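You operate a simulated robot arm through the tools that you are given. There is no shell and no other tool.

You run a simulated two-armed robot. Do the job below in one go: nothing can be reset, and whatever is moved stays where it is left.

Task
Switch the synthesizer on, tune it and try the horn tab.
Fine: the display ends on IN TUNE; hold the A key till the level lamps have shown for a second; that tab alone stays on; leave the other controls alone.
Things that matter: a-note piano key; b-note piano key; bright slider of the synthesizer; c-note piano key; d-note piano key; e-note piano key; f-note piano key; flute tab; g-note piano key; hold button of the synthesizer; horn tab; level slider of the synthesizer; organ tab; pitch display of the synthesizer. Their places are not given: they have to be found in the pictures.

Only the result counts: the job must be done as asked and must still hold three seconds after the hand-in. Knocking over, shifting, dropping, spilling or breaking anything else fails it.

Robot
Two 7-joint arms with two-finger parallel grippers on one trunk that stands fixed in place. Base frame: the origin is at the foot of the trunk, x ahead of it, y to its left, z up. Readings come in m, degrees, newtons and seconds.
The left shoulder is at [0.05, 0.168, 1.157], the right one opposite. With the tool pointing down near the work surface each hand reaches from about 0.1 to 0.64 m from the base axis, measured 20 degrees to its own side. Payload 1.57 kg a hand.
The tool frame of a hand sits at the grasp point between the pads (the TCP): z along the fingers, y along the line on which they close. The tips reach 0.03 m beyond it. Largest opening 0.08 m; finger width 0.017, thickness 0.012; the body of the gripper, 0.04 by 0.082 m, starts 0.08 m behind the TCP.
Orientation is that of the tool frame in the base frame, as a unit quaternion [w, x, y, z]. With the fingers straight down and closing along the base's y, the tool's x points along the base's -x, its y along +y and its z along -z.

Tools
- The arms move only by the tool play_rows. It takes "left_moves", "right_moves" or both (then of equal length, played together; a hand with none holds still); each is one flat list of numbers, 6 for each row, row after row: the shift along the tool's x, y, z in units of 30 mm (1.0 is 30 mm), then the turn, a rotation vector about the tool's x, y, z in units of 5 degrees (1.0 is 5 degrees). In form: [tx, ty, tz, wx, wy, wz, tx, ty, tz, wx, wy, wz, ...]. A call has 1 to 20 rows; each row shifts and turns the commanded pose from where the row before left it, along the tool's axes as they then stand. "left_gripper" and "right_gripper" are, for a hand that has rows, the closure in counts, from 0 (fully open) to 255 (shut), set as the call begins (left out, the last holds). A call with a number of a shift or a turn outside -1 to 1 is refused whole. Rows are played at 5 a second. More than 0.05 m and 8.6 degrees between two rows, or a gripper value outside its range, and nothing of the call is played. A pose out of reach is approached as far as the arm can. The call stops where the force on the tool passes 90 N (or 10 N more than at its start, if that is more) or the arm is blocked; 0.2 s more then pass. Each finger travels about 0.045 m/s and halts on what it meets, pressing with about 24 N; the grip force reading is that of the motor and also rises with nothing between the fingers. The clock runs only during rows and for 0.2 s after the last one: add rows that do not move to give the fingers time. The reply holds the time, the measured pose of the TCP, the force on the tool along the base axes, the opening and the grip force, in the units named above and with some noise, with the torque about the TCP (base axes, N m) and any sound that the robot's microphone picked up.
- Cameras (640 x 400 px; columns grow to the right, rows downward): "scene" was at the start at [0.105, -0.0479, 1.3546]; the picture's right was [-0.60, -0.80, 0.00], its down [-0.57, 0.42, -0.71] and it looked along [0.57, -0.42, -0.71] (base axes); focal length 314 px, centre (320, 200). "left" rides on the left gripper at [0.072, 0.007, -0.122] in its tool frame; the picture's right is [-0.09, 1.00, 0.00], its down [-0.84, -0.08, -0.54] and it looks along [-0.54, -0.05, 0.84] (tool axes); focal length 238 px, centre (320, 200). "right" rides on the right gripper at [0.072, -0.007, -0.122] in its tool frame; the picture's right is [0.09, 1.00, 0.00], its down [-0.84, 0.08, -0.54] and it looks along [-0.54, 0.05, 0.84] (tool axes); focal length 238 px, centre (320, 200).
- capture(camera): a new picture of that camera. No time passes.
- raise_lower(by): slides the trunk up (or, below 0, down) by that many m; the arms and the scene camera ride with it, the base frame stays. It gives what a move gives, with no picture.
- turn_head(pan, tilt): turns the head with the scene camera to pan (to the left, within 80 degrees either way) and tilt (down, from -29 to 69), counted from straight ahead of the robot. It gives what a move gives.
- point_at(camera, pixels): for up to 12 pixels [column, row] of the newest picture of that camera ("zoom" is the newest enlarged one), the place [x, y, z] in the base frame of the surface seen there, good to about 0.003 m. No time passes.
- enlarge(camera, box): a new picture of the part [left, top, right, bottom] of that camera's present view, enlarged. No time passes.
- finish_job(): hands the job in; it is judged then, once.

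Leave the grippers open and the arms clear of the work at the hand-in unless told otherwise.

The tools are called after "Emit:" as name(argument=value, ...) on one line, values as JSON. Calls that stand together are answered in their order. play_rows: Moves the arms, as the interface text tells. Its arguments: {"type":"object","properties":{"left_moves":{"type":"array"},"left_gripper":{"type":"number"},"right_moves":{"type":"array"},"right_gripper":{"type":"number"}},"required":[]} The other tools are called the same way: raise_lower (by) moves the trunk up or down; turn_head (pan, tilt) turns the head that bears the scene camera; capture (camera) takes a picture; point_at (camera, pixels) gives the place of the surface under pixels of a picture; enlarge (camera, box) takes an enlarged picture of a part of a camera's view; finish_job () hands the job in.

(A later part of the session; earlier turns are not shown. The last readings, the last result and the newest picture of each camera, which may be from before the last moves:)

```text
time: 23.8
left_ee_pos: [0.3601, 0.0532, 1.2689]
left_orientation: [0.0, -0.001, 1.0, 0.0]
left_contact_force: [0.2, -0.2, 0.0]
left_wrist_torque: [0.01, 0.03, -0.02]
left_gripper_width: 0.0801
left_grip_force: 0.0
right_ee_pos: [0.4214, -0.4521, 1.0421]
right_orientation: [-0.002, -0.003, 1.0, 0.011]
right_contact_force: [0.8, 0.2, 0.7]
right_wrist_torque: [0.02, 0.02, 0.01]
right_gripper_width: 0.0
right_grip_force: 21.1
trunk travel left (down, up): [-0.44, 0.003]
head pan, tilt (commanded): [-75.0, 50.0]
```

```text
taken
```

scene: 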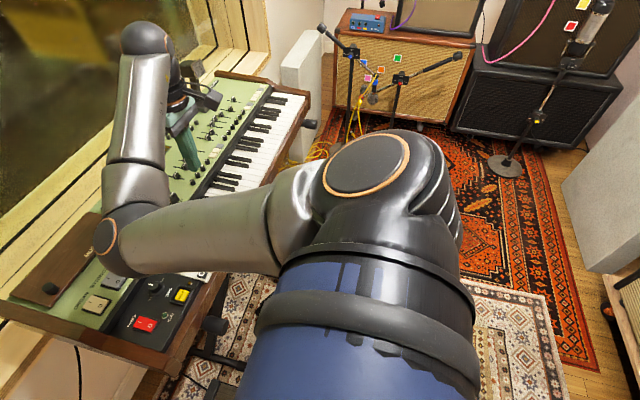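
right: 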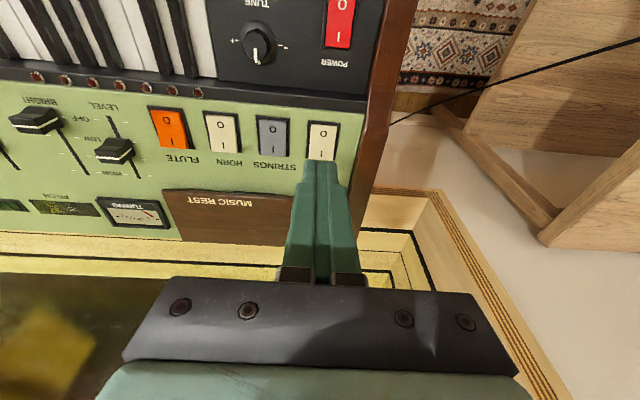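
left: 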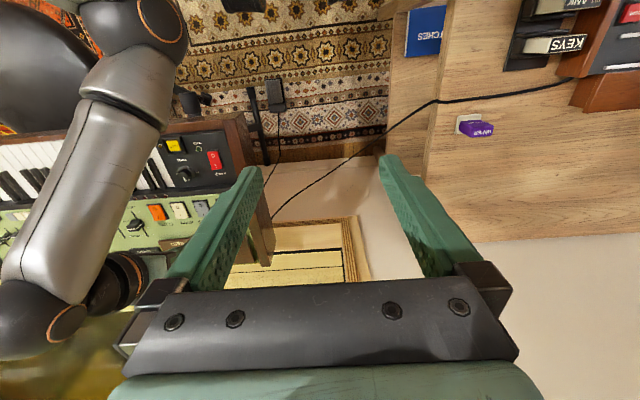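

Hand at (0.421,-0.452,1.042). Now I stretch the arm out forward-right, turning the fingers from down to nearly level along the arm's direction.

Emit:
play_rows(right_moves=[-0.3, -0.77, -0.227, 0.942, -0.791, 0, -0.31, -0.783, -0.143, 0.942, -0.791, 0, -0.319, -0.793, -0.055, 0.942, -0.791, 0, -0.318, -0.792, 0.035, 0.942, -0.791, 0, -0.315, -0.788, 0.12, 0.942, -0.791, 0, -0.302, -0.773, 0.205, 0.942, -0.791, 0, -0.286, -0.754, 0.288, 0.942, -0.791, 0, -0.262, -0.725, 0.365, 0.942, -0.791, 0, -0.237, -0.695, 0.442, 0.942, -0.791, 0, -0.2, -0.652, 0.515, 0.942, -0.791, 0, -0.163, -0.607, 0.583, 0.942, -0.791, 0, -0.12, -0.557, 0.637, 0.942, -0.791, 0, -0.077, -0.504, 0.69, 0.942, -0.791, 0, 0, 0, 0, 0, 0, 0])

Emit:
capture(camera="scene")

```text
time: 26.8
left_ee_pos: [0.3597, 0.0532, 1.2692]
left_orientation: [0.0, -0.001, 1.0, 0.0]
left_contact_force: [-0.1, -0.2, -1.0]
left_wrist_torque: [0.0, -0.01, -0.01]
left_gripper_width: 0.0801
left_grip_force: 0.1
right_ee_pos: [0.5404, -0.7549, 1.1233]
right_orientation: [0.415, 0.002, 0.772, -0.482]
right_contact_force: [-0.6, -0.7, 1.0]
right_wrist_torque: [0.01, 0.01, 0.03]
right_gripper_width: 0.0
right_grip_force: 21.1
trunk travel left (down, up): [-0.44, 0.003]
head pan, tilt (commanded): [-75.0, 50.0]
```

```text
taken
```

scene: 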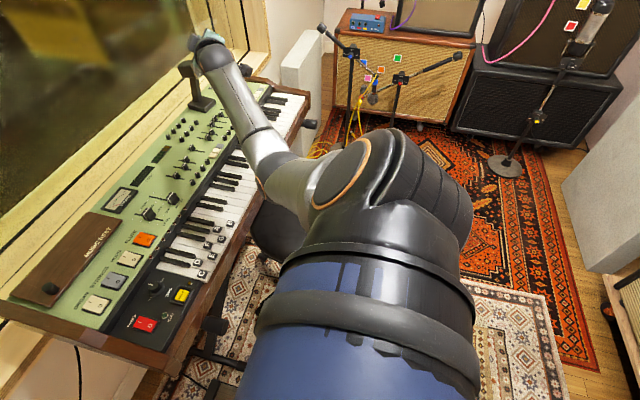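

The arm is nearly straight out now. I'll roll the hand 100 degrees about its own axis and look at what the elbow does.

Emit:
play_rows(right_moves=[0, 0, 0, 0, 0, 1, 0, 0, 0, 0, 0, 1, 0, 0, 0, 0, 0, 1, 0, 0, 0, 0, 0, 1, 0, 0, 0, 0, 0, 1, 0, 0, 0, 0, 0, 1, 0, 0, 0, 0, 0, 1, 0, 0, 0, 0, 0, 1, 0, 0, 0, 0, 0, 1, 0, 0, 0, 0, 0, 1, 0, 0, 0, 0, 0, 1, 0, 0, 0, 0, 0, 1, 0, 0, 0, 0, 0, 1, 0, 0, 0, 0, 0, 1, 0, 0, 0, 0, 0, 1, 0, 0, 0, 0, 0, 1, 0, 0, 0, 0, 0, 1, 0, 0, 0, 0, 0, 1, 0, 0, 0, 0, 0, 1, 0, 0, 0, 0, 0, 1])

Emit:
capture(camera="scene")

```text
time: 30.9
left_ee_pos: [0.3604, 0.0532, 1.268]
left_orientation: [0.0, 0.0, 1.0, 0.0]
left_contact_force: [-0.1, 0.8, -0.1]
left_wrist_torque: [0.03, 0.03, 0.03]
left_gripper_width: 0.0798
left_grip_force: 0.1
right_ee_pos: [0.5394, -0.7546, 1.1227]
right_orientation: [0.635, 0.593, 0.495, 0.008]
right_contact_force: [-0.2, -2.0, -0.1]
right_wrist_torque: [0.0, 0.02, 0.0]
right_gripper_width: 0.0
right_grip_force: 21.2
trunk travel left (down, up): [-0.44, 0.003]
head pan, tilt (commanded): [-75.0, 50.0]
```

```text
taken
```

scene: 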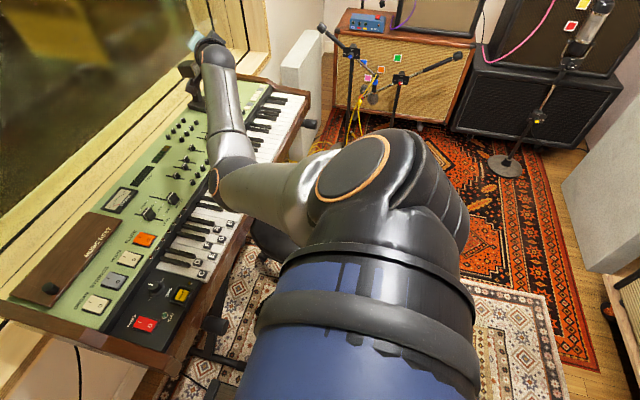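

The elbow did move with the roll. I'll measure it now.

Emit:
point_at(camera="scene", pixels=[[235, 165], [214, 182], [265, 190], [225, 110], [210, 55], [245, 180]])

Emit:
enlarge(camera="scene", box=[140, 20, 400, 260])

```text
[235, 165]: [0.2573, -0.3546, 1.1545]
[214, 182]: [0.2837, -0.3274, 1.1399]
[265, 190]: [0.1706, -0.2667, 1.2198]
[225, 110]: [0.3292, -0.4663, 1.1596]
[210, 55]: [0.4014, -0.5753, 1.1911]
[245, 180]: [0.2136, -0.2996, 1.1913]
```

```text
1.67 times, centred on (270, 140) of scene
```

zoom: 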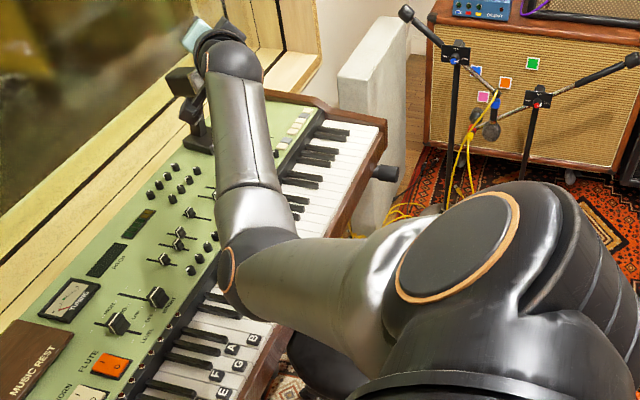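

The elbow now hangs below the shoulder-wrist line, so this roll direction may be wrong. I'll roll back 100 degrees and measure the elbow there for comparison.

Emit:
play_rows(right_moves=[0, 0, 0, 0, 0, -1, 0, 0, 0, 0, 0, -1, 0, 0, 0, 0, 0, -1, 0, 0, 0, 0, 0, -1, 0, 0, 0, 0, 0, -1, 0, 0, 0, 0, 0, -1, 0, 0, 0, 0, 0, -1, 0, 0, 0, 0, 0, -1, 0, 0, 0, 0, 0, -1, 0, 0, 0, 0, 0, -1, 0, 0, 0, 0, 0, -1, 0, 0, 0, 0, 0, -1, 0, 0, 0, 0, 0, -1, 0, 0, 0, 0, 0, -1, 0, 0, 0, 0, 0, -1, 0, 0, 0, 0, 0, -1, 0, 0, 0, 0, 0, -1, 0, 0, 0, 0, 0, -1, 0, 0, 0, 0, 0, -1, 0, 0, 0, 0, 0, -1])

Emit:
enlarge(camera="scene", box=[140, 20, 400, 260])

Emit:
capture(camera="scene")

Emit:
point_at(camera="scene", pixels=[[235, 165], [262, 150], [275, 165], [270, 185], [285, 185], [240, 105], [205, 45]])

```text
time: 35.1
left_ee_pos: [0.3584, 0.0534, 1.2674]
left_orientation: [0.001, -0.001, 1.0, 0.0]
left_contact_force: [0.3, -0.7, 0.4]
left_wrist_torque: [-0.01, -0.01, 0.01]
left_gripper_width: 0.0798
left_grip_force: 0.0
right_ee_pos: [0.54, -0.7544, 1.1229]
right_orientation: [0.414, 0.001, 0.773, -0.481]
right_contact_force: [-0.5, 0.2, -0.1]
right_wrist_torque: [0.0, -0.04, 0.0]
right_gripper_width: 0.0003
right_grip_force: 20.8
trunk travel left (down, up): [-0.44, 0.003]
head pan, tilt (commanded): [-75.0, 50.0]
```

```text
1.67 times, centred on (270, 140) of scene
```

zoom: 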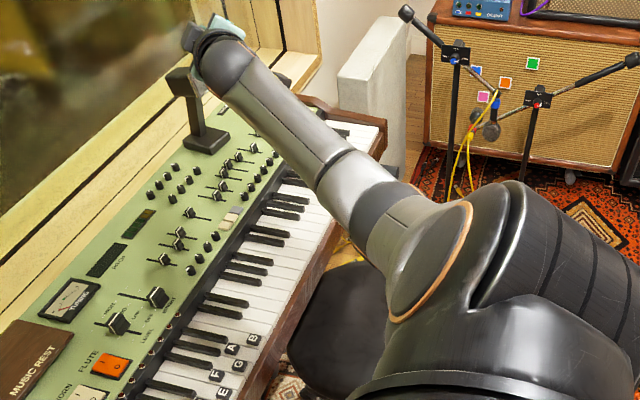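

```text
taken
```

scene: 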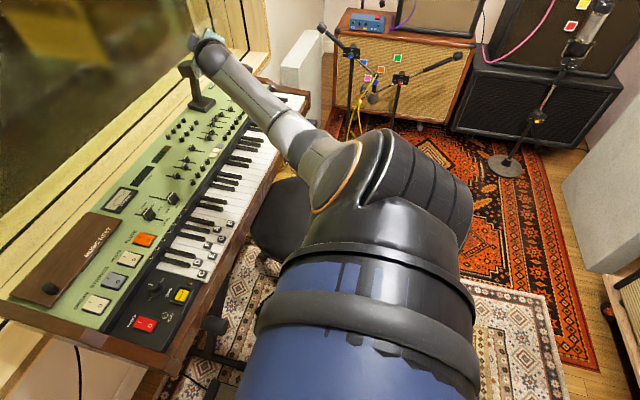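

```text
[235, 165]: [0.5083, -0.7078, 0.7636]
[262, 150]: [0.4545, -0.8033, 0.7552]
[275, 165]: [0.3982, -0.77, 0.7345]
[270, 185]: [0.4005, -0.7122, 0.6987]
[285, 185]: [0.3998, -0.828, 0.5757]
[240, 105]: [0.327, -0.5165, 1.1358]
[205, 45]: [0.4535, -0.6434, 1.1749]
```

Rolling back carried the elbow further, now out to the right of the arm line, which is the posture I want. I'll roll another 60 degrees the same way to lift it a bit more, then measure.

Emit:
play_rows(right_moves=[0, 0, 0, 0, 0, -1, 0, 0, 0, 0, 0, -1, 0, 0, 0, 0, 0, -1, 0, 0, 0, 0, 0, -1, 0, 0, 0, 0, 0, -1, 0, 0, 0, 0, 0, -1, 0, 0, 0, 0, 0, -1, 0, 0, 0, 0, 0, -1, 0, 0, 0, 0, 0, -1, 0, 0, 0, 0, 0, -1, 0, 0, 0, 0, 0, -1, 0, 0, 0, 0, 0, -1])

Emit:
capture(camera="scene")

Emit:
enlarge(camera="scene", box=[140, 20, 400, 260])

```text
time: 37.8
left_ee_pos: [0.3591, 0.0535, 1.268]
left_orientation: [0.0, 0.0, 1.0, 0.0]
left_contact_force: [-0.5, -1.1, -0.2]
left_wrist_torque: [-0.01, 0.02, -0.02]
left_gripper_width: 0.0802
left_grip_force: 0.1
right_ee_pos: [0.5395, -0.7545, 1.1224]
right_orientation: [0.117, -0.386, 0.669, -0.624]
right_contact_force: [1.0, 1.2, -0.1]
right_wrist_torque: [0.01, 0.0, 0.01]
right_gripper_width: 0.0001
right_grip_force: 21.1
trunk travel left (down, up): [-0.44, 0.003]
head pan, tilt (commanded): [-75.0, 50.0]
```

```text
taken
```

scene: 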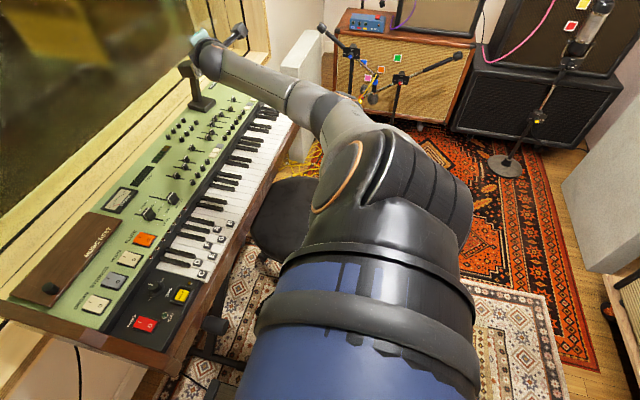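

```text
1.67 times, centred on (270, 140) of scene
```

zoom: 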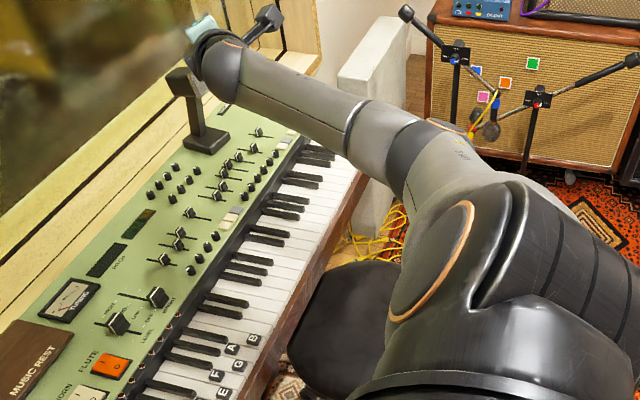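

The elbow is now up and to the right (about (322,105) in the scene picture). I'll measure it.

Emit:
point_at(camera="scene", pixels=[[322, 105], [310, 105], [335, 125], [350, 135], [270, 80], [215, 58], [300, 95]])

```text
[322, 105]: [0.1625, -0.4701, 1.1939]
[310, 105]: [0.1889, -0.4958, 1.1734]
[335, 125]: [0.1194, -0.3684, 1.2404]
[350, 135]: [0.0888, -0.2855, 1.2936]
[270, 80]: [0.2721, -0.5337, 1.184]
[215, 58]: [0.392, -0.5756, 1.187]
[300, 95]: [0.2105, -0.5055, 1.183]
```

The elbow is at about 4 o'clock (right and slightly below the arm line). I'll roll another 60 degrees to lift it further.

Emit:
play_rows(right_moves=[0, 0, 0, 0, 0, -1, 0, 0, 0, 0, 0, -1, 0, 0, 0, 0, 0, -1, 0, 0, 0, 0, 0, -1, 0, 0, 0, 0, 0, -1, 0, 0, 0, 0, 0, -1, 0, 0, 0, 0, 0, -1, 0, 0, 0, 0, 0, -1, 0, 0, 0, 0, 0, -1, 0, 0, 0, 0, 0, -1, 0, 0, 0, 0, 0, -1, 0, 0, 0, 0, 0, -1])

Emit:
capture(camera="scene")

Emit:
enlarge(camera="scene", box=[140, 20, 400, 260])

```text
time: 40.4
left_ee_pos: [0.359, 0.0547, 1.2685]
left_orientation: [0.0, -0.001, 1.0, 0.0]
left_contact_force: [-0.2, 1.0, -0.7]
left_wrist_torque: [-0.01, 0.02, 0.0]
left_gripper_width: 0.0801
left_grip_force: 0.1
right_ee_pos: [0.5402, -0.7551, 1.1218]
right_orientation: [0.21, 0.669, -0.387, 0.599]
right_contact_force: [-0.3, -0.6, 0.1]
right_wrist_torque: [0.02, 0.01, 0.03]
right_gripper_width: 0.0
right_grip_force: 21.3
trunk travel left (down, up): [-0.44, 0.003]
head pan, tilt (commanded): [-75.0, 50.0]
```

```text
taken
```

scene: 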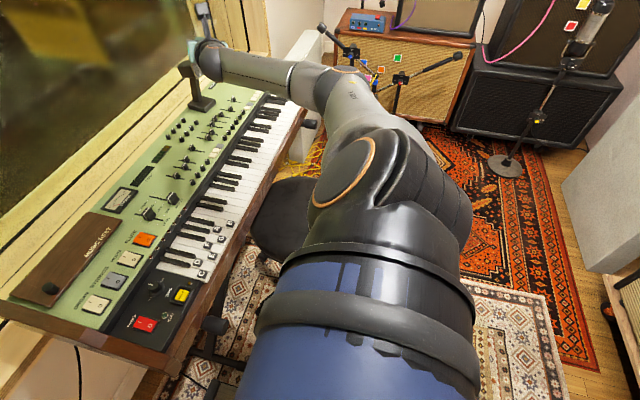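

```text
1.67 times, centred on (270, 140) of scene
```

zoom: 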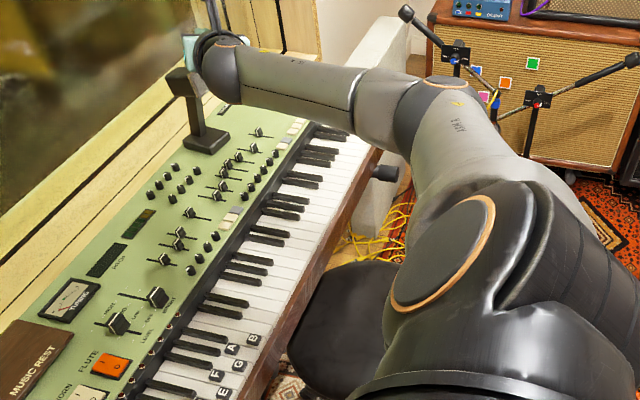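

The elbow has come up more (now near (335,85)). Measuring it again.

Emit:
point_at(camera="scene", pixels=[[345, 71], [325, 85], [345, 100], [370, 120], [270, 70], [215, 55]])

```text
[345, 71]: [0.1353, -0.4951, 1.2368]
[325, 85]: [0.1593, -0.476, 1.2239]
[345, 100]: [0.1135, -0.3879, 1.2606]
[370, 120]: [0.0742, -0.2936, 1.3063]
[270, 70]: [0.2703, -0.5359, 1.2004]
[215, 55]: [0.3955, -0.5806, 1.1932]
```

The elbow is now nearly level on the right. One more 40 degree roll, then I'll fold back in.

Emit:
play_rows(right_moves=[0, 0, 0, 0, 0, -1, 0, 0, 0, 0, 0, -1, 0, 0, 0, 0, 0, -1, 0, 0, 0, 0, 0, -1, 0, 0, 0, 0, 0, -1, 0, 0, 0, 0, 0, -1, 0, 0, 0, 0, 0, -1, 0, 0, 0, 0, 0, -1, 0, 0, 0, 0, 0, 0])

Emit:
capture(camera="scene")

```text
time: 42.4
left_ee_pos: [0.3583, 0.0541, 1.2685]
left_orientation: [-0.001, -0.001, 1.0, 0.0]
left_contact_force: [-0.4, 0.3, -0.3]
left_wrist_torque: [0.01, 0.03, -0.01]
left_gripper_width: 0.0801
left_grip_force: 0.0
right_ee_pos: [0.5399, -0.7548, 1.1238]
right_orientation: [0.403, 0.761, -0.135, 0.491]
right_contact_force: [0.5, -0.3, 0.7]
right_wrist_torque: [0.04, -0.01, 0.0]
right_gripper_width: 0.0
right_grip_force: 21.9
trunk travel left (down, up): [-0.44, 0.003]
head pan, tilt (commanded): [-75.0, 50.0]
```

```text
taken
```

scene: 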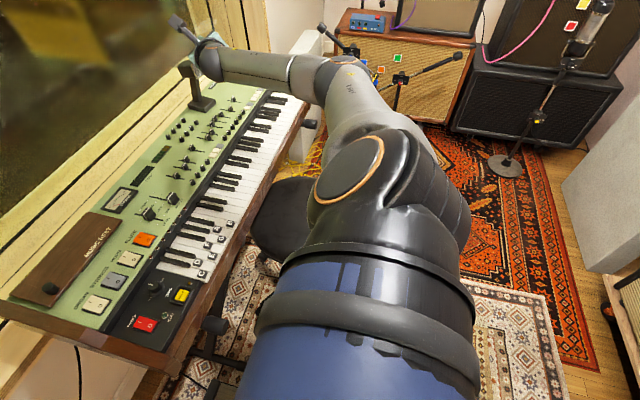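

Now I fold the arm back in: the hand returns to about (0.42,-0.45,1.05) while the fingers turn down to vertical, keeping the elbow out to the right.

Emit:
play_rows(right_moves=[-0.15, -0.378, -0.69, 0.5513, -0.9826, 0, -0.207, -0.41, -0.652, 0.5513, -0.9826, 0, -0.263, -0.441, -0.614, 0.5513, -0.9826, 0, -0.312, -0.468, -0.565, 0.5513, -0.9826, 0, -0.36, -0.495, -0.516, 0.5513, -0.9826, 0, -0.4, -0.517, -0.457, 0.5513, -0.9826, 0, -0.438, -0.539, -0.397, 0.5513, -0.9826, 0, -0.467, -0.555, -0.33, 0.5513, -0.9826, 0, -0.495, -0.571, -0.264, 0.5513, -0.9826, 0, -0.512, -0.58, -0.19, 0.5513, -0.9826, 0, -0.528, -0.589, -0.119, 0.5513, -0.9826, 0, -0.532, -0.592, -0.045, 0.5513, -0.9826, 0, -0.536, -0.594, 0.03, 0.5513, -0.9826, 0, -0.534, -0.594, 0.1, 0.5513, -0.9826, 0, 0, 0, 0, 0, 0, 0])

Emit:
capture(camera="scene")

```text
time: 45.5
left_ee_pos: [0.359, 0.0539, 1.2685]
left_orientation: [-0.001, -0.002, 1.0, 0.0]
left_contact_force: [0.2, -0.6, 0.1]
left_wrist_torque: [0.01, 0.0, 0.01]
left_gripper_width: 0.0801
left_grip_force: 0.1
right_ee_pos: [0.4211, -0.4481, 1.0483]
right_orientation: [-0.002, 0.985, -0.175, 0.0]
right_contact_force: [-0.1, -1.0, 0.1]
right_wrist_torque: [0.03, 0.01, 0.03]
right_gripper_width: 0.0002
right_grip_force: 21.3
trunk travel left (down, up): [-0.44, 0.003]
head pan, tilt (commanded): [-75.0, 50.0]
```

```text
taken
```

scene: 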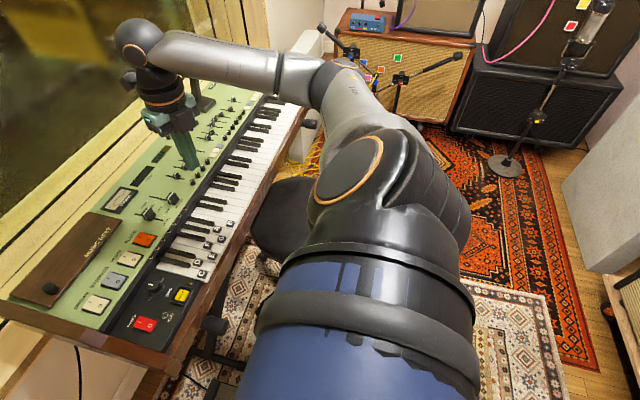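

The elbow is now out to the right and the hand hangs straight down at (0.421,-0.448,1.048), turned about 160 degrees. I'll square it up by turning 20 degrees, then move left over the power switch at z about 0.87 and view it.

Emit:
play_rows(right_moves=[0, 0, 0, 0, 0, -1, 0, 0, 0, 0, 0, -1, 0, 0, 0, 0, 0, -1, 0, 0, 0, 0, 0, -1, 0.253, -0.827, 0.5, 0, 0, 0, 0.253, -0.827, 0.5, 0, 0, 0, 0.253, -0.827, 0.5, 0, 0, 0, 0.253, -0.827, 0.6, 0, 0, 0, 0.253, -0.827, 0.6, 0, 0, 0, 0.253, -0.827, 0.6, 0, 0, 0, 0.253, -0.827, 0.6, 0, 0, 0, 0.253, -0.827, 0.6, 0, 0, 0, 0.253, -0.827, 0.6, 0, 0, 0, 0.253, -0.827, 0.6, 0, 0, 0, 0, 0, 0, 0, 0, 0])

Emit:
turn_head(pan=-36.7, tilt=45)

Emit:
capture(camera="scene")

Emit:
capture(camera="right")

Emit:
capture(camera="left")

```text
time: 48.8
left_ee_pos: [0.3577, 0.0539, 1.2689]
left_orientation: [0.0, -0.001, 1.0, 0.0]
left_contact_force: [-0.2, -0.5, 1.2]
left_wrist_torque: [0.0, 0.04, -0.02]
left_gripper_width: 0.08
left_grip_force: 0.0
right_ee_pos: [0.4976, -0.2018, 0.8778]
right_orientation: [-0.001, 1.0, -0.001, 0.001]
right_contact_force: [0.2, -0.5, -0.3]
right_wrist_torque: [0.0, 0.01, -0.01]
right_gripper_width: 0.0
right_grip_force: 21.2
trunk travel left (down, up): [-0.44, 0.003]
head pan, tilt (commanded): [-75.0, 50.0]
```

```text
time: 49.8
left_ee_pos: [0.3589, 0.0544, 1.2684]
left_orientation: [0.0, -0.001, 1.0, 0.0]
left_contact_force: [0.2, -0.4, -0.2]
left_wrist_torque: [0.0, 0.03, 0.0]
left_gripper_width: 0.0799
left_grip_force: 0.1
right_ee_pos: [0.4978, -0.2021, 0.8774]
right_orientation: [0.0, 1.0, -0.001, 0.001]
right_contact_force: [-0.4, 0.4, 0.2]
right_wrist_torque: [-0.02, 0.01, 0.01]
right_gripper_width: 0.0
right_grip_force: 21.0
trunk travel left (down, up): [-0.44, 0.003]
head pan, tilt (commanded): [-36.7, 45.0]
```

```text
taken
```

scene: 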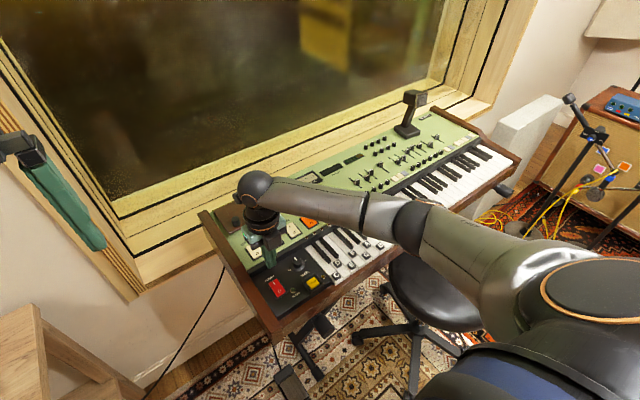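

```text
taken
```

right: 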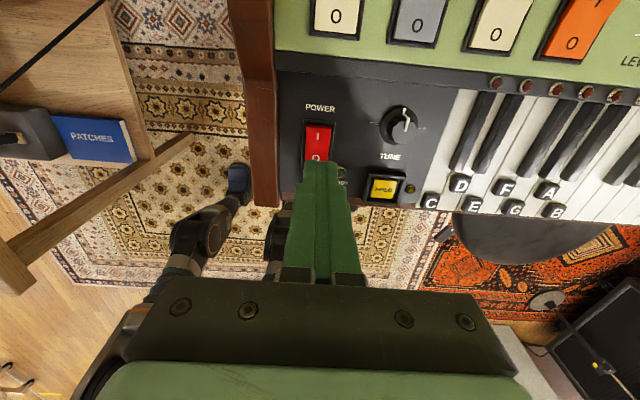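

```text
taken
```

left: 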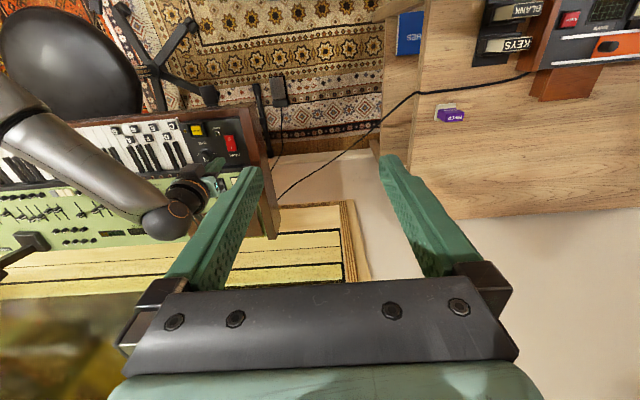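

The hand sits over the power switch at (0.498,-0.202,0.878) with no strain, and the right camera shows the panel upright. I go down to about 8 mm above the I end.

Emit:
play_rows(right_moves=[0, -0.07, 0.55, 0, 0, 0, 0, 0, 0.55, 0, 0, 0, 0, 0, 0.55, 0, 0, 0, 0, 0, 0.5, 0, 0, 0, 0, 0, 0, 0, 0, 0])

Emit:
enlarge(camera="right", box=[240, 60, 480, 210])

Emit:
enlarge(camera="scene", box=[220, 200, 420, 325])

```text
time: 51.0
left_ee_pos: [0.359, 0.0531, 1.2688]
left_orientation: [0.0, -0.001, 1.0, 0.0]
left_contact_force: [-1.2, 0.0, 0.2]
left_wrist_torque: [0.0, -0.03, 0.0]
left_gripper_width: 0.0798
left_grip_force: 0.1
right_ee_pos: [0.4982, -0.1997, 0.8141]
right_orientation: [-0.001, 1.0, -0.002, 0.0]
right_contact_force: [0.6, 0.8, -0.2]
right_wrist_torque: [-0.05, -0.02, -0.04]
right_gripper_width: 0.0
right_grip_force: 21.2
trunk travel left (down, up): [-0.44, 0.003]
head pan, tilt (commanded): [-36.7, 45.0]
```

```text
2.67 times, centred on (360, 135) of right
```

zoom: 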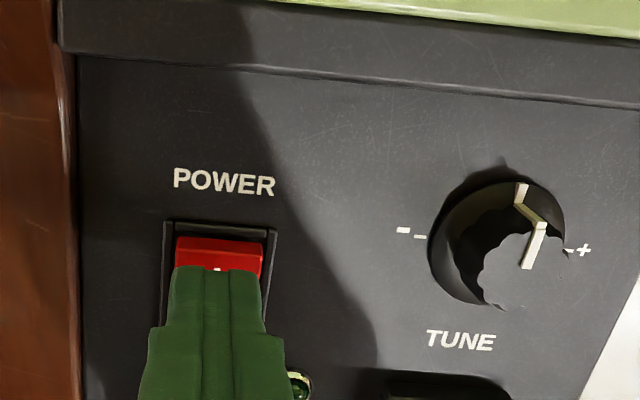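

```text
3.20 times, centred on (320, 262) of scene
```

zoom: 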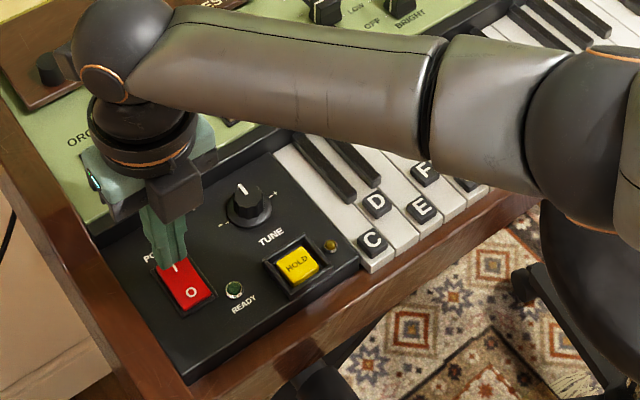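

Tips are about 10 mm above the I end (visible right under the fingertips). I press down in small steps and read the force.

Emit:
play_rows(right_moves=[0, 0, 0.15, 0, 0, 0, 0, 0, 0.15, 0, 0, 0, 0, 0, 0.12, 0, 0, 0, 0, 0, 0, 0, 0, 0])

Emit:
enlarge(camera="scene", box=[220, 200, 420, 325])

```text
time: 52.0
left_ee_pos: [0.3592, 0.0539, 1.2684]
left_orientation: [0.0, -0.001, 1.0, 0.0]
left_contact_force: [0.4, -0.1, -0.6]
left_wrist_torque: [-0.03, 0.0, 0.02]
left_gripper_width: 0.0799
left_grip_force: 0.0
right_ee_pos: [0.4973, -0.1984, 0.802]
right_orientation: [-0.001, 1.0, -0.001, 0.001]
right_contact_force: [0.9, -0.4, 0.6]
right_wrist_torque: [0.0, -0.04, 0.03]
right_gripper_width: 0.0
right_grip_force: 21.7
trunk travel left (down, up): [-0.44, 0.003]
head pan, tilt (commanded): [-36.7, 45.0]
```

```text
3.20 times, centred on (320, 262) of scene
```

zoom: 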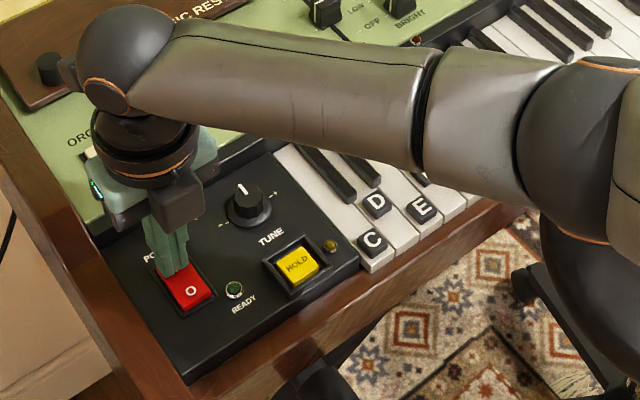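

No force yet with the tips at about z 0.772. I press on in 3 mm steps.

Emit:
play_rows(right_moves=[0, 0, 0.1, 0, 0, 0, 0, 0, 0.1, 0, 0, 0, 0, 0, 0, 0, 0, 0])

Emit:
enlarge(camera="scene", box=[220, 200, 420, 325])

```text
time: 52.8
left_ee_pos: [0.3552, 0.0552, 1.2705]
left_orientation: [0.002, -0.001, 1.0, -0.001]
left_contact_force: [-0.3, -0.9, 0.2]
left_wrist_torque: [0.01, -0.01, 0.01]
left_gripper_width: 0.0801
left_grip_force: 0.1
right_ee_pos: [0.498, -0.1985, 0.8016]
right_orientation: [0.0, 1.0, -0.001, 0.005]
right_contact_force: [-8.0, -6.2, 42.0]
right_wrist_torque: [-0.2, 0.57, 0.06]
right_gripper_width: 0.0001
right_grip_force: 21.3
trunk travel left (down, up): [-0.44, 0.003]
head pan, tilt (commanded): [-36.7, 45.0]
```

```text
3.20 times, centred on (320, 262) of scene
```

zoom: 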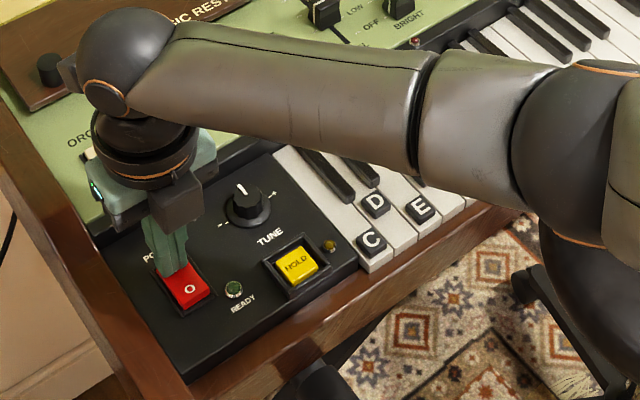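

At 42 N the switch has not moved; the torque says the contact is at the near edge of the tips (x about 0.490), close to the rocker's pivot. I lift off 12 mm and measure the switch's shape more finely.

Emit:
play_rows(right_moves=[0, 0, -0.3, 0, 0, 0, 0, 0, -0.6, 0, 0, 0, 0.3, 0, -1, 0, 0, 0, 0.3, 0, -0.6, 0, 0, 0, 0, 0, 0, 0, 0, 0])

Emit:
capture(camera="right")

Emit:
enlarge(camera="scene", box=[240, 250, 360, 325])

Emit:
enlarge(camera="right", box=[260, 90, 420, 190])

```text
time: 54.0
left_ee_pos: [0.3592, 0.0535, 1.2677]
left_orientation: [0.0, 0.0, 1.0, 0.0]
left_contact_force: [-0.1, -0.8, 0.6]
left_wrist_torque: [0.02, 0.01, 0.03]
left_gripper_width: 0.0799
left_grip_force: 0.0
right_ee_pos: [0.5152, -0.1996, 0.8704]
right_orientation: [-0.001, 1.0, -0.001, 0.001]
right_contact_force: [0.0, 0.5, -0.1]
right_wrist_torque: [0.03, -0.01, 0.0]
right_gripper_width: 0.0
right_grip_force: 20.8
trunk travel left (down, up): [-0.44, 0.003]
head pan, tilt (commanded): [-36.7, 45.0]
```

```text
taken
```

right: 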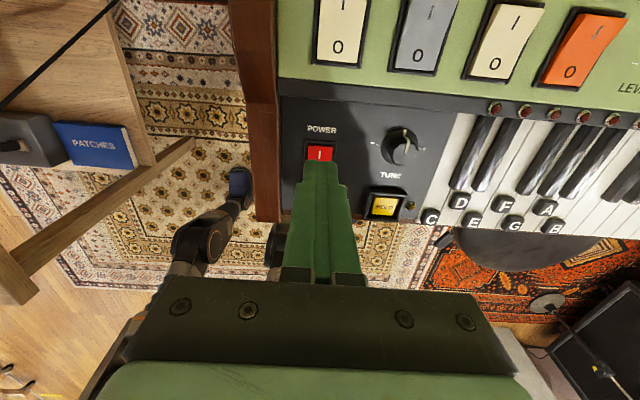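

```text
5.33 times, centred on (300, 288) of scene
```

zoom: 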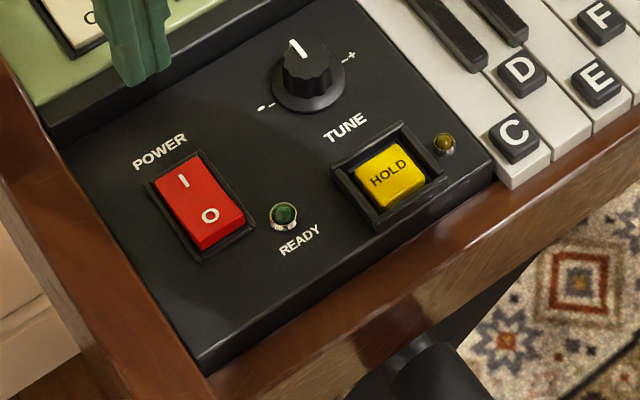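

```text
4.00 times, centred on (340, 140) of right
```

zoom: 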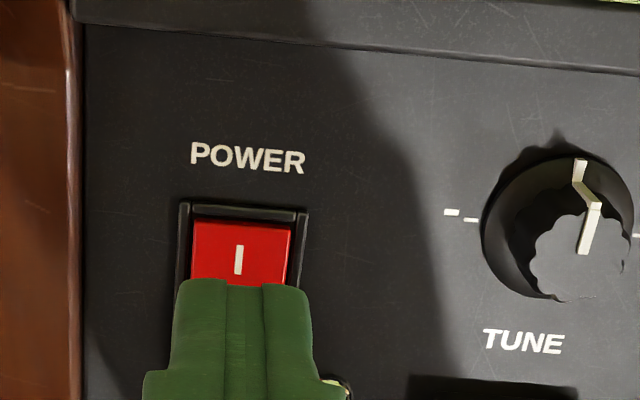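

The O end now stands up and the I end is flush, so the switch seems to have gone over to I. I'll check the READY lamp and displays.

Emit:
enlarge(camera="scene", box=[280, 150, 440, 250])

Emit:
enlarge(camera="scene", box=[255, 265, 335, 315])

Emit:
enlarge(camera="left", box=[0, 110, 280, 285])

```text
4.00 times, centred on (360, 200) of scene
```

zoom: 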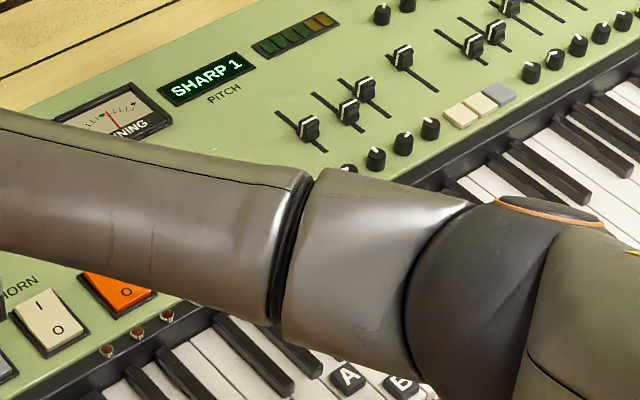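

```text
8.00 times, centred on (295, 290) of scene
```

zoom: 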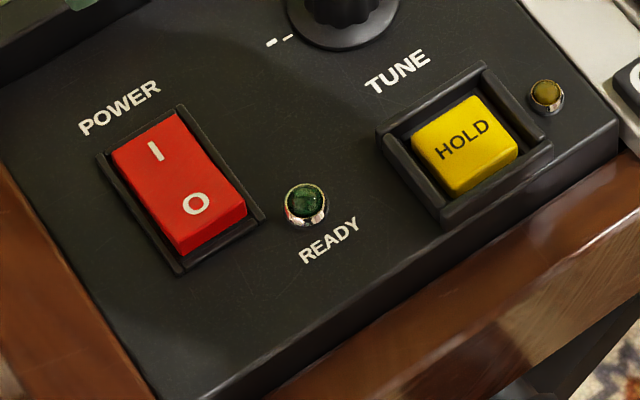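

```text
2.29 times, centred on (140, 198) of left
```

zoom: 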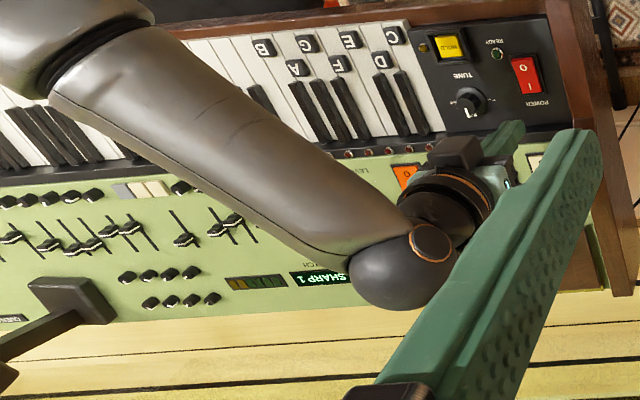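

Power is on: the display reads "SHARP 1"; the READY lamp isn't lit yet. Next I study the tune knob with the right camera (knob around (400,147)) to grasp it well.

Emit:
enlarge(camera="right", box=[360, 115, 440, 165])

Emit:
enlarge(camera="scene", box=[270, 245, 334, 285])

Emit:
point_at(camera="zoom", pixels=[[300, 140], [305, 85], [340, 150], [260, 160], [300, 180], [380, 180], [240, 230], [300, 250], [250, 270], [350, 250], [200, 180], [420, 120]])

```text
8.00 times, centred on (400, 140) of right
```

zoom: 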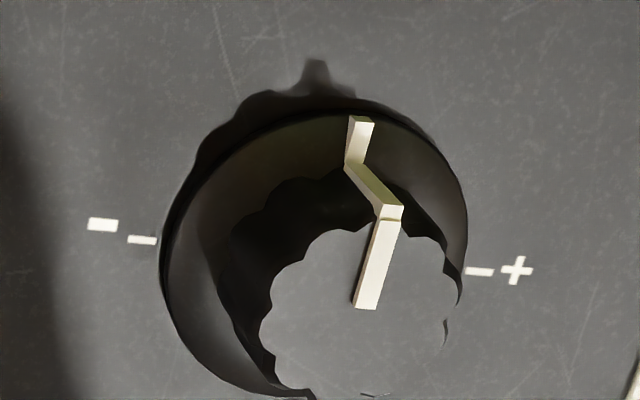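

```text
10.00 times, centred on (302, 265) of scene
```

zoom: 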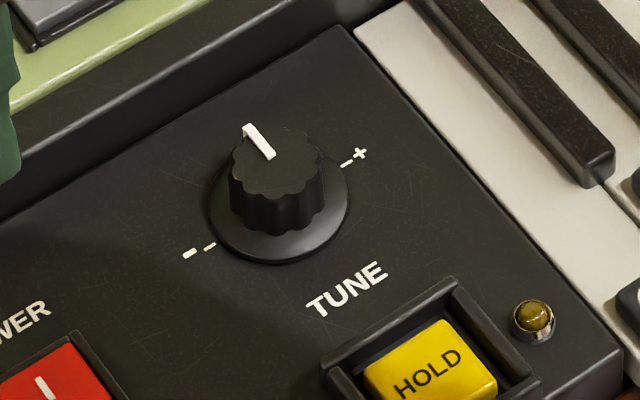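

```text
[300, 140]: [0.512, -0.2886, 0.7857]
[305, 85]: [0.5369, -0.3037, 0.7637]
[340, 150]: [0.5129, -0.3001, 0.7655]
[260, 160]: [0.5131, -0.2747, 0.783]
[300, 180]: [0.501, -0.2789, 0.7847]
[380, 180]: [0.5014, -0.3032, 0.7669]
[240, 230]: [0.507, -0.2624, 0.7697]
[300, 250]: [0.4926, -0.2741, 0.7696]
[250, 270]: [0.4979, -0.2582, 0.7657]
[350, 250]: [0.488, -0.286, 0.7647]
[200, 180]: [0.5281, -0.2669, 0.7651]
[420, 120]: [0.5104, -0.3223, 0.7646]
```

Knob cap is about 23 mm across, centre near (0.506,-0.2775), top z 0.785, skirt top z 0.770; its pointer is at 12 o'clock. I open the gripper to about 45 mm and move over the knob, tips still 15 mm above it.

Emit:
play_rows(right_moves=[-0.102, 0.866, 0, 0, 0, 0, -0.102, 0.866, 0, 0, 0, 0, -0.102, 0.866, 0, 0, 0, 0, 0, 0, 0.5, 0, 0, 0, 0, 0, 0.5, 0, 0, 0, 0, 0, 0.3, 0, 0, 0, 0, 0, 0, 0, 0, 0], right_gripper=112)

Emit:
capture(camera="right")

Emit:
enlarge(camera="right", box=[240, 90, 400, 190])

Emit:
enlarge(camera="scene", box=[230, 215, 390, 315])

```text
time: 55.6
left_ee_pos: [0.3591, 0.0528, 1.2686]
left_orientation: [0.0, -0.001, 1.0, 0.0]
left_contact_force: [0.8, 0.2, 0.0]
left_wrist_torque: [0.01, -0.02, 0.04]
left_gripper_width: 0.0799
left_grip_force: 0.1
right_ee_pos: [0.5054, -0.2764, 0.8307]
right_orientation: [-0.001, 1.0, 0.0, 0.0]
right_contact_force: [-0.2, 0.2, -0.4]
right_wrist_torque: [0.01, -0.03, -0.02]
right_gripper_width: 0.0446
right_grip_force: 0.0
trunk travel left (down, up): [-0.44, 0.003]
head pan, tilt (commanded): [-36.7, 45.0]
```

```text
taken
```

right: 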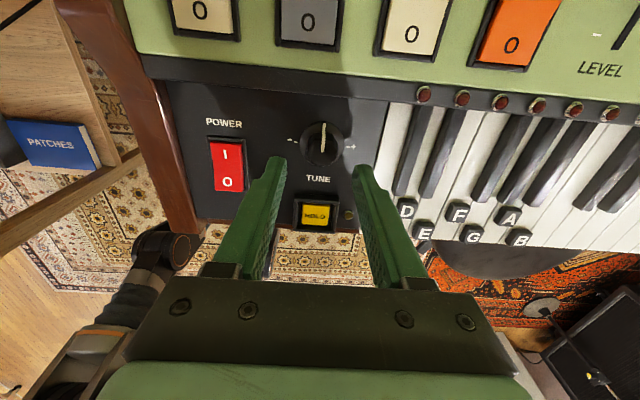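

```text
4.00 times, centred on (320, 140) of right
```

zoom: 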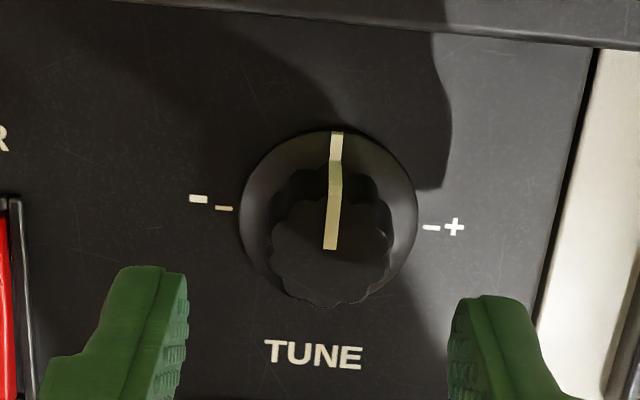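

```text
4.00 times, centred on (310, 265) of scene
```

zoom: 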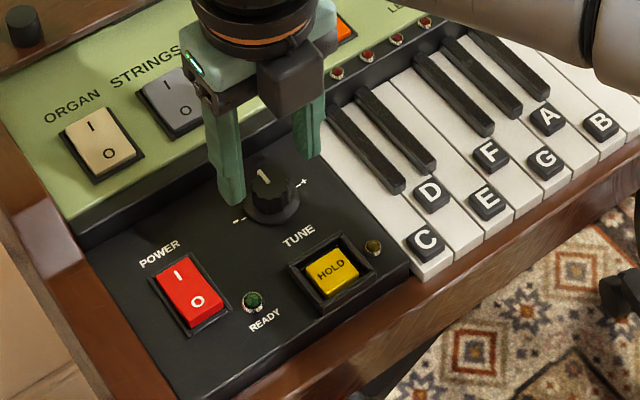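

The knob is between the fingers in y. I measure its cap edges once more from this closer view before lowering.

Emit:
enlarge(camera="right", box=[240, 90, 400, 190])

Emit:
point_at(camera="zoom", pixels=[[283, 250], [378, 250], [330, 250], [330, 215], [330, 285], [300, 270], [360, 270], [255, 215], [405, 235], [180, 300], [462, 320]])

```text
4.00 times, centred on (320, 140) of right
```

zoom: 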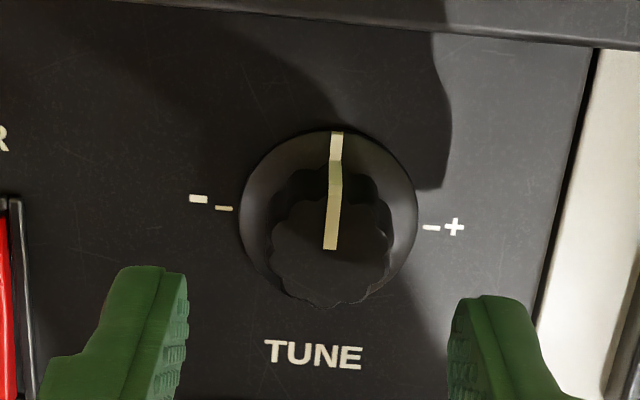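

```text
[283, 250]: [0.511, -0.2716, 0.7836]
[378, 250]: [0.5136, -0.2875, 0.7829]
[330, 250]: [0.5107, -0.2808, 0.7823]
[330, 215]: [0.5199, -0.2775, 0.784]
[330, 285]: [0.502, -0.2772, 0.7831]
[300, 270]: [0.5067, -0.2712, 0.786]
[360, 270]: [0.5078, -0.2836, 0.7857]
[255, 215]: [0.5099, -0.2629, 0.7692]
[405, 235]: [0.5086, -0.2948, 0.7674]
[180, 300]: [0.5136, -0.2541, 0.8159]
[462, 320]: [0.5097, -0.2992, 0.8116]
```

Knob centre is about (0.507,-0.278). I lower so the tips stop just above the skirt (TCP z 0.804), then close on the cap.

Emit:
play_rows(right_moves=[0.05, 0.05, 0.3, 0, 0, 0, 0, 0, 0.3, 0, 0, 0, 0, 0, 0.28, 0, 0, 0, 0, 0, 0, 0, 0, 0])

Emit:
enlarge(camera="scene", box=[230, 215, 390, 315])

Emit:
enlarge(camera="right", box=[240, 90, 400, 190])

```text
time: 56.6
left_ee_pos: [0.3595, 0.0546, 1.2691]
left_orientation: [0.0, -0.001, 1.0, 0.001]
left_contact_force: [-0.6, 0.1, 0.0]
left_wrist_torque: [0.02, -0.01, 0.04]
left_gripper_width: 0.0799
left_grip_force: 0.0
right_ee_pos: [0.5069, -0.2786, 0.8046]
right_orientation: [-0.002, 1.0, -0.001, 0.0]
right_contact_force: [0.1, -0.4, -0.3]
right_wrist_torque: [-0.02, 0.0, 0.02]
right_gripper_width: 0.0449
right_grip_force: 0.0
trunk travel left (down, up): [-0.44, 0.003]
head pan, tilt (commanded): [-36.7, 45.0]
```

```text
4.00 times, centred on (310, 265) of scene
```

zoom: 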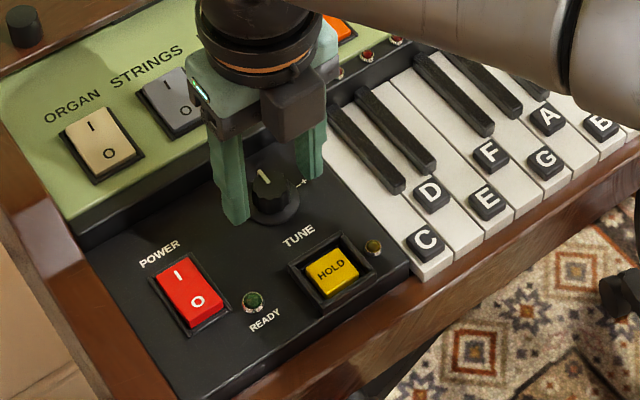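

```text
4.00 times, centred on (320, 140) of right
```

zoom: 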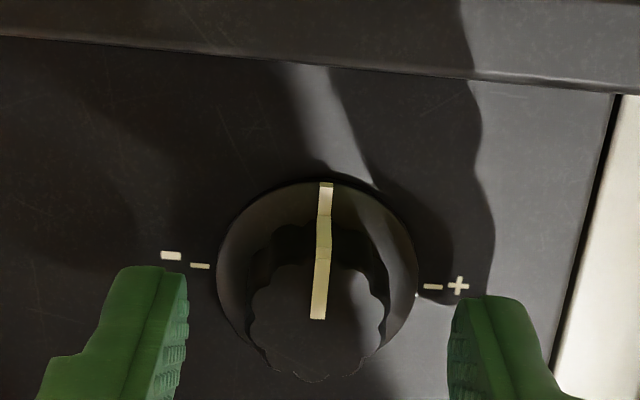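

The fingers straddle the knob cap. I close on it and let a second pass, then check the READY lamp and display.

Emit:
play_rows(right_moves=[0, 0, 0, 0, 0, 0, 0, 0, 0, 0, 0, 0, 0, 0, 0, 0, 0, 0, 0, 0, 0, 0, 0, 0, 0, 0, 0, 0, 0, 0, 0, 0, 0, 0, 0, 0], right_gripper=255)

Emit:
enlarge(camera="scene", box=[230, 215, 390, 315])

Emit:
enlarge(camera="scene", box=[280, 140, 440, 240])

```text
time: 58.0
left_ee_pos: [0.3592, 0.0539, 1.2695]
left_orientation: [0.0, -0.001, 1.0, 0.0]
left_contact_force: [-0.4, 0.3, 0.0]
left_wrist_torque: [0.03, -0.02, -0.01]
left_gripper_width: 0.08
left_grip_force: 0.1
right_ee_pos: [0.5073, -0.2791, 0.8056]
right_orientation: [-0.002, 1.0, 0.0, -0.001]
right_contact_force: [-0.1, 4.5, -2.5]
right_wrist_torque: [0.11, -0.13, 0.0]
right_gripper_width: 0.0249
right_grip_force: 36.5
trunk travel left (down, up): [-0.44, 0.003]
head pan, tilt (commanded): [-36.7, 45.0]
```

```text
4.00 times, centred on (310, 265) of scene
```

zoom: 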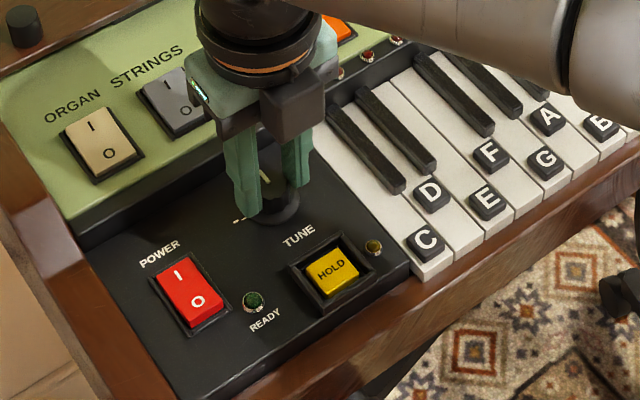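

```text
4.00 times, centred on (360, 190) of scene
```

zoom: 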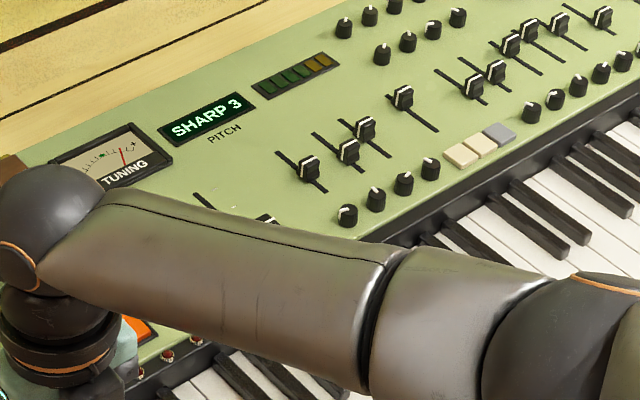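

The display has drifted to "SHARP 3" while READY is still dark, so it's warming up. I'll hold still about 4 seconds and look again.

Emit:
play_rows(right_moves=[0, 0, 0, 0, 0, 0, 0, 0, 0, 0, 0, 0, 0, 0, 0, 0, 0, 0, 0, 0, 0, 0, 0, 0, 0, 0, 0, 0, 0, 0, 0, 0, 0, 0, 0, 0, 0, 0, 0, 0, 0, 0, 0, 0, 0, 0, 0, 0, 0, 0, 0, 0, 0, 0, 0, 0, 0, 0, 0, 0, 0, 0, 0, 0, 0, 0, 0, 0, 0, 0, 0, 0, 0, 0, 0, 0, 0, 0, 0, 0, 0, 0, 0, 0, 0, 0, 0, 0, 0, 0, 0, 0, 0, 0, 0, 0, 0, 0, 0, 0, 0, 0, 0, 0, 0, 0, 0, 0, 0, 0, 0, 0, 0, 0, 0, 0, 0, 0, 0, 0])

Emit:
enlarge(camera="scene", box=[230, 215, 390, 315])

Emit:
enlarge(camera="scene", box=[280, 140, 440, 240])

```text
time: 62.2
left_ee_pos: [0.3589, 0.054, 1.2675]
left_orientation: [0.0, -0.001, 1.0, 0.0]
left_contact_force: [-0.6, -1.2, -0.6]
left_wrist_torque: [0.05, 0.0, 0.01]
left_gripper_width: 0.0802
left_grip_force: 0.1
right_ee_pos: [0.5066, -0.2788, 0.8049]
right_orientation: [-0.001, 1.0, -0.001, 0.001]
right_contact_force: [-2.9, 7.5, -4.5]
right_wrist_torque: [0.28, 0.11, 0.03]
right_gripper_width: 0.0248
right_grip_force: 36.2
trunk travel left (down, up): [-0.44, 0.003]
head pan, tilt (commanded): [-36.7, 45.0]
```

```text
4.00 times, centred on (310, 265) of scene
```

zoom: 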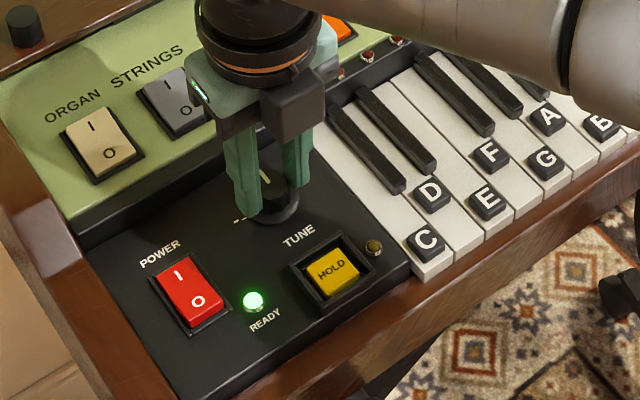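

```text
4.00 times, centred on (360, 190) of scene
```

zoom: 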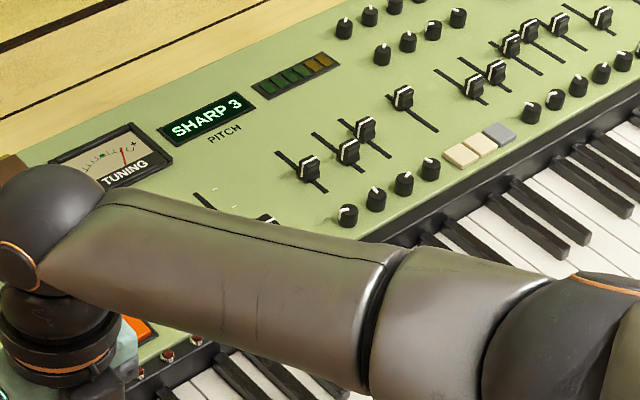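

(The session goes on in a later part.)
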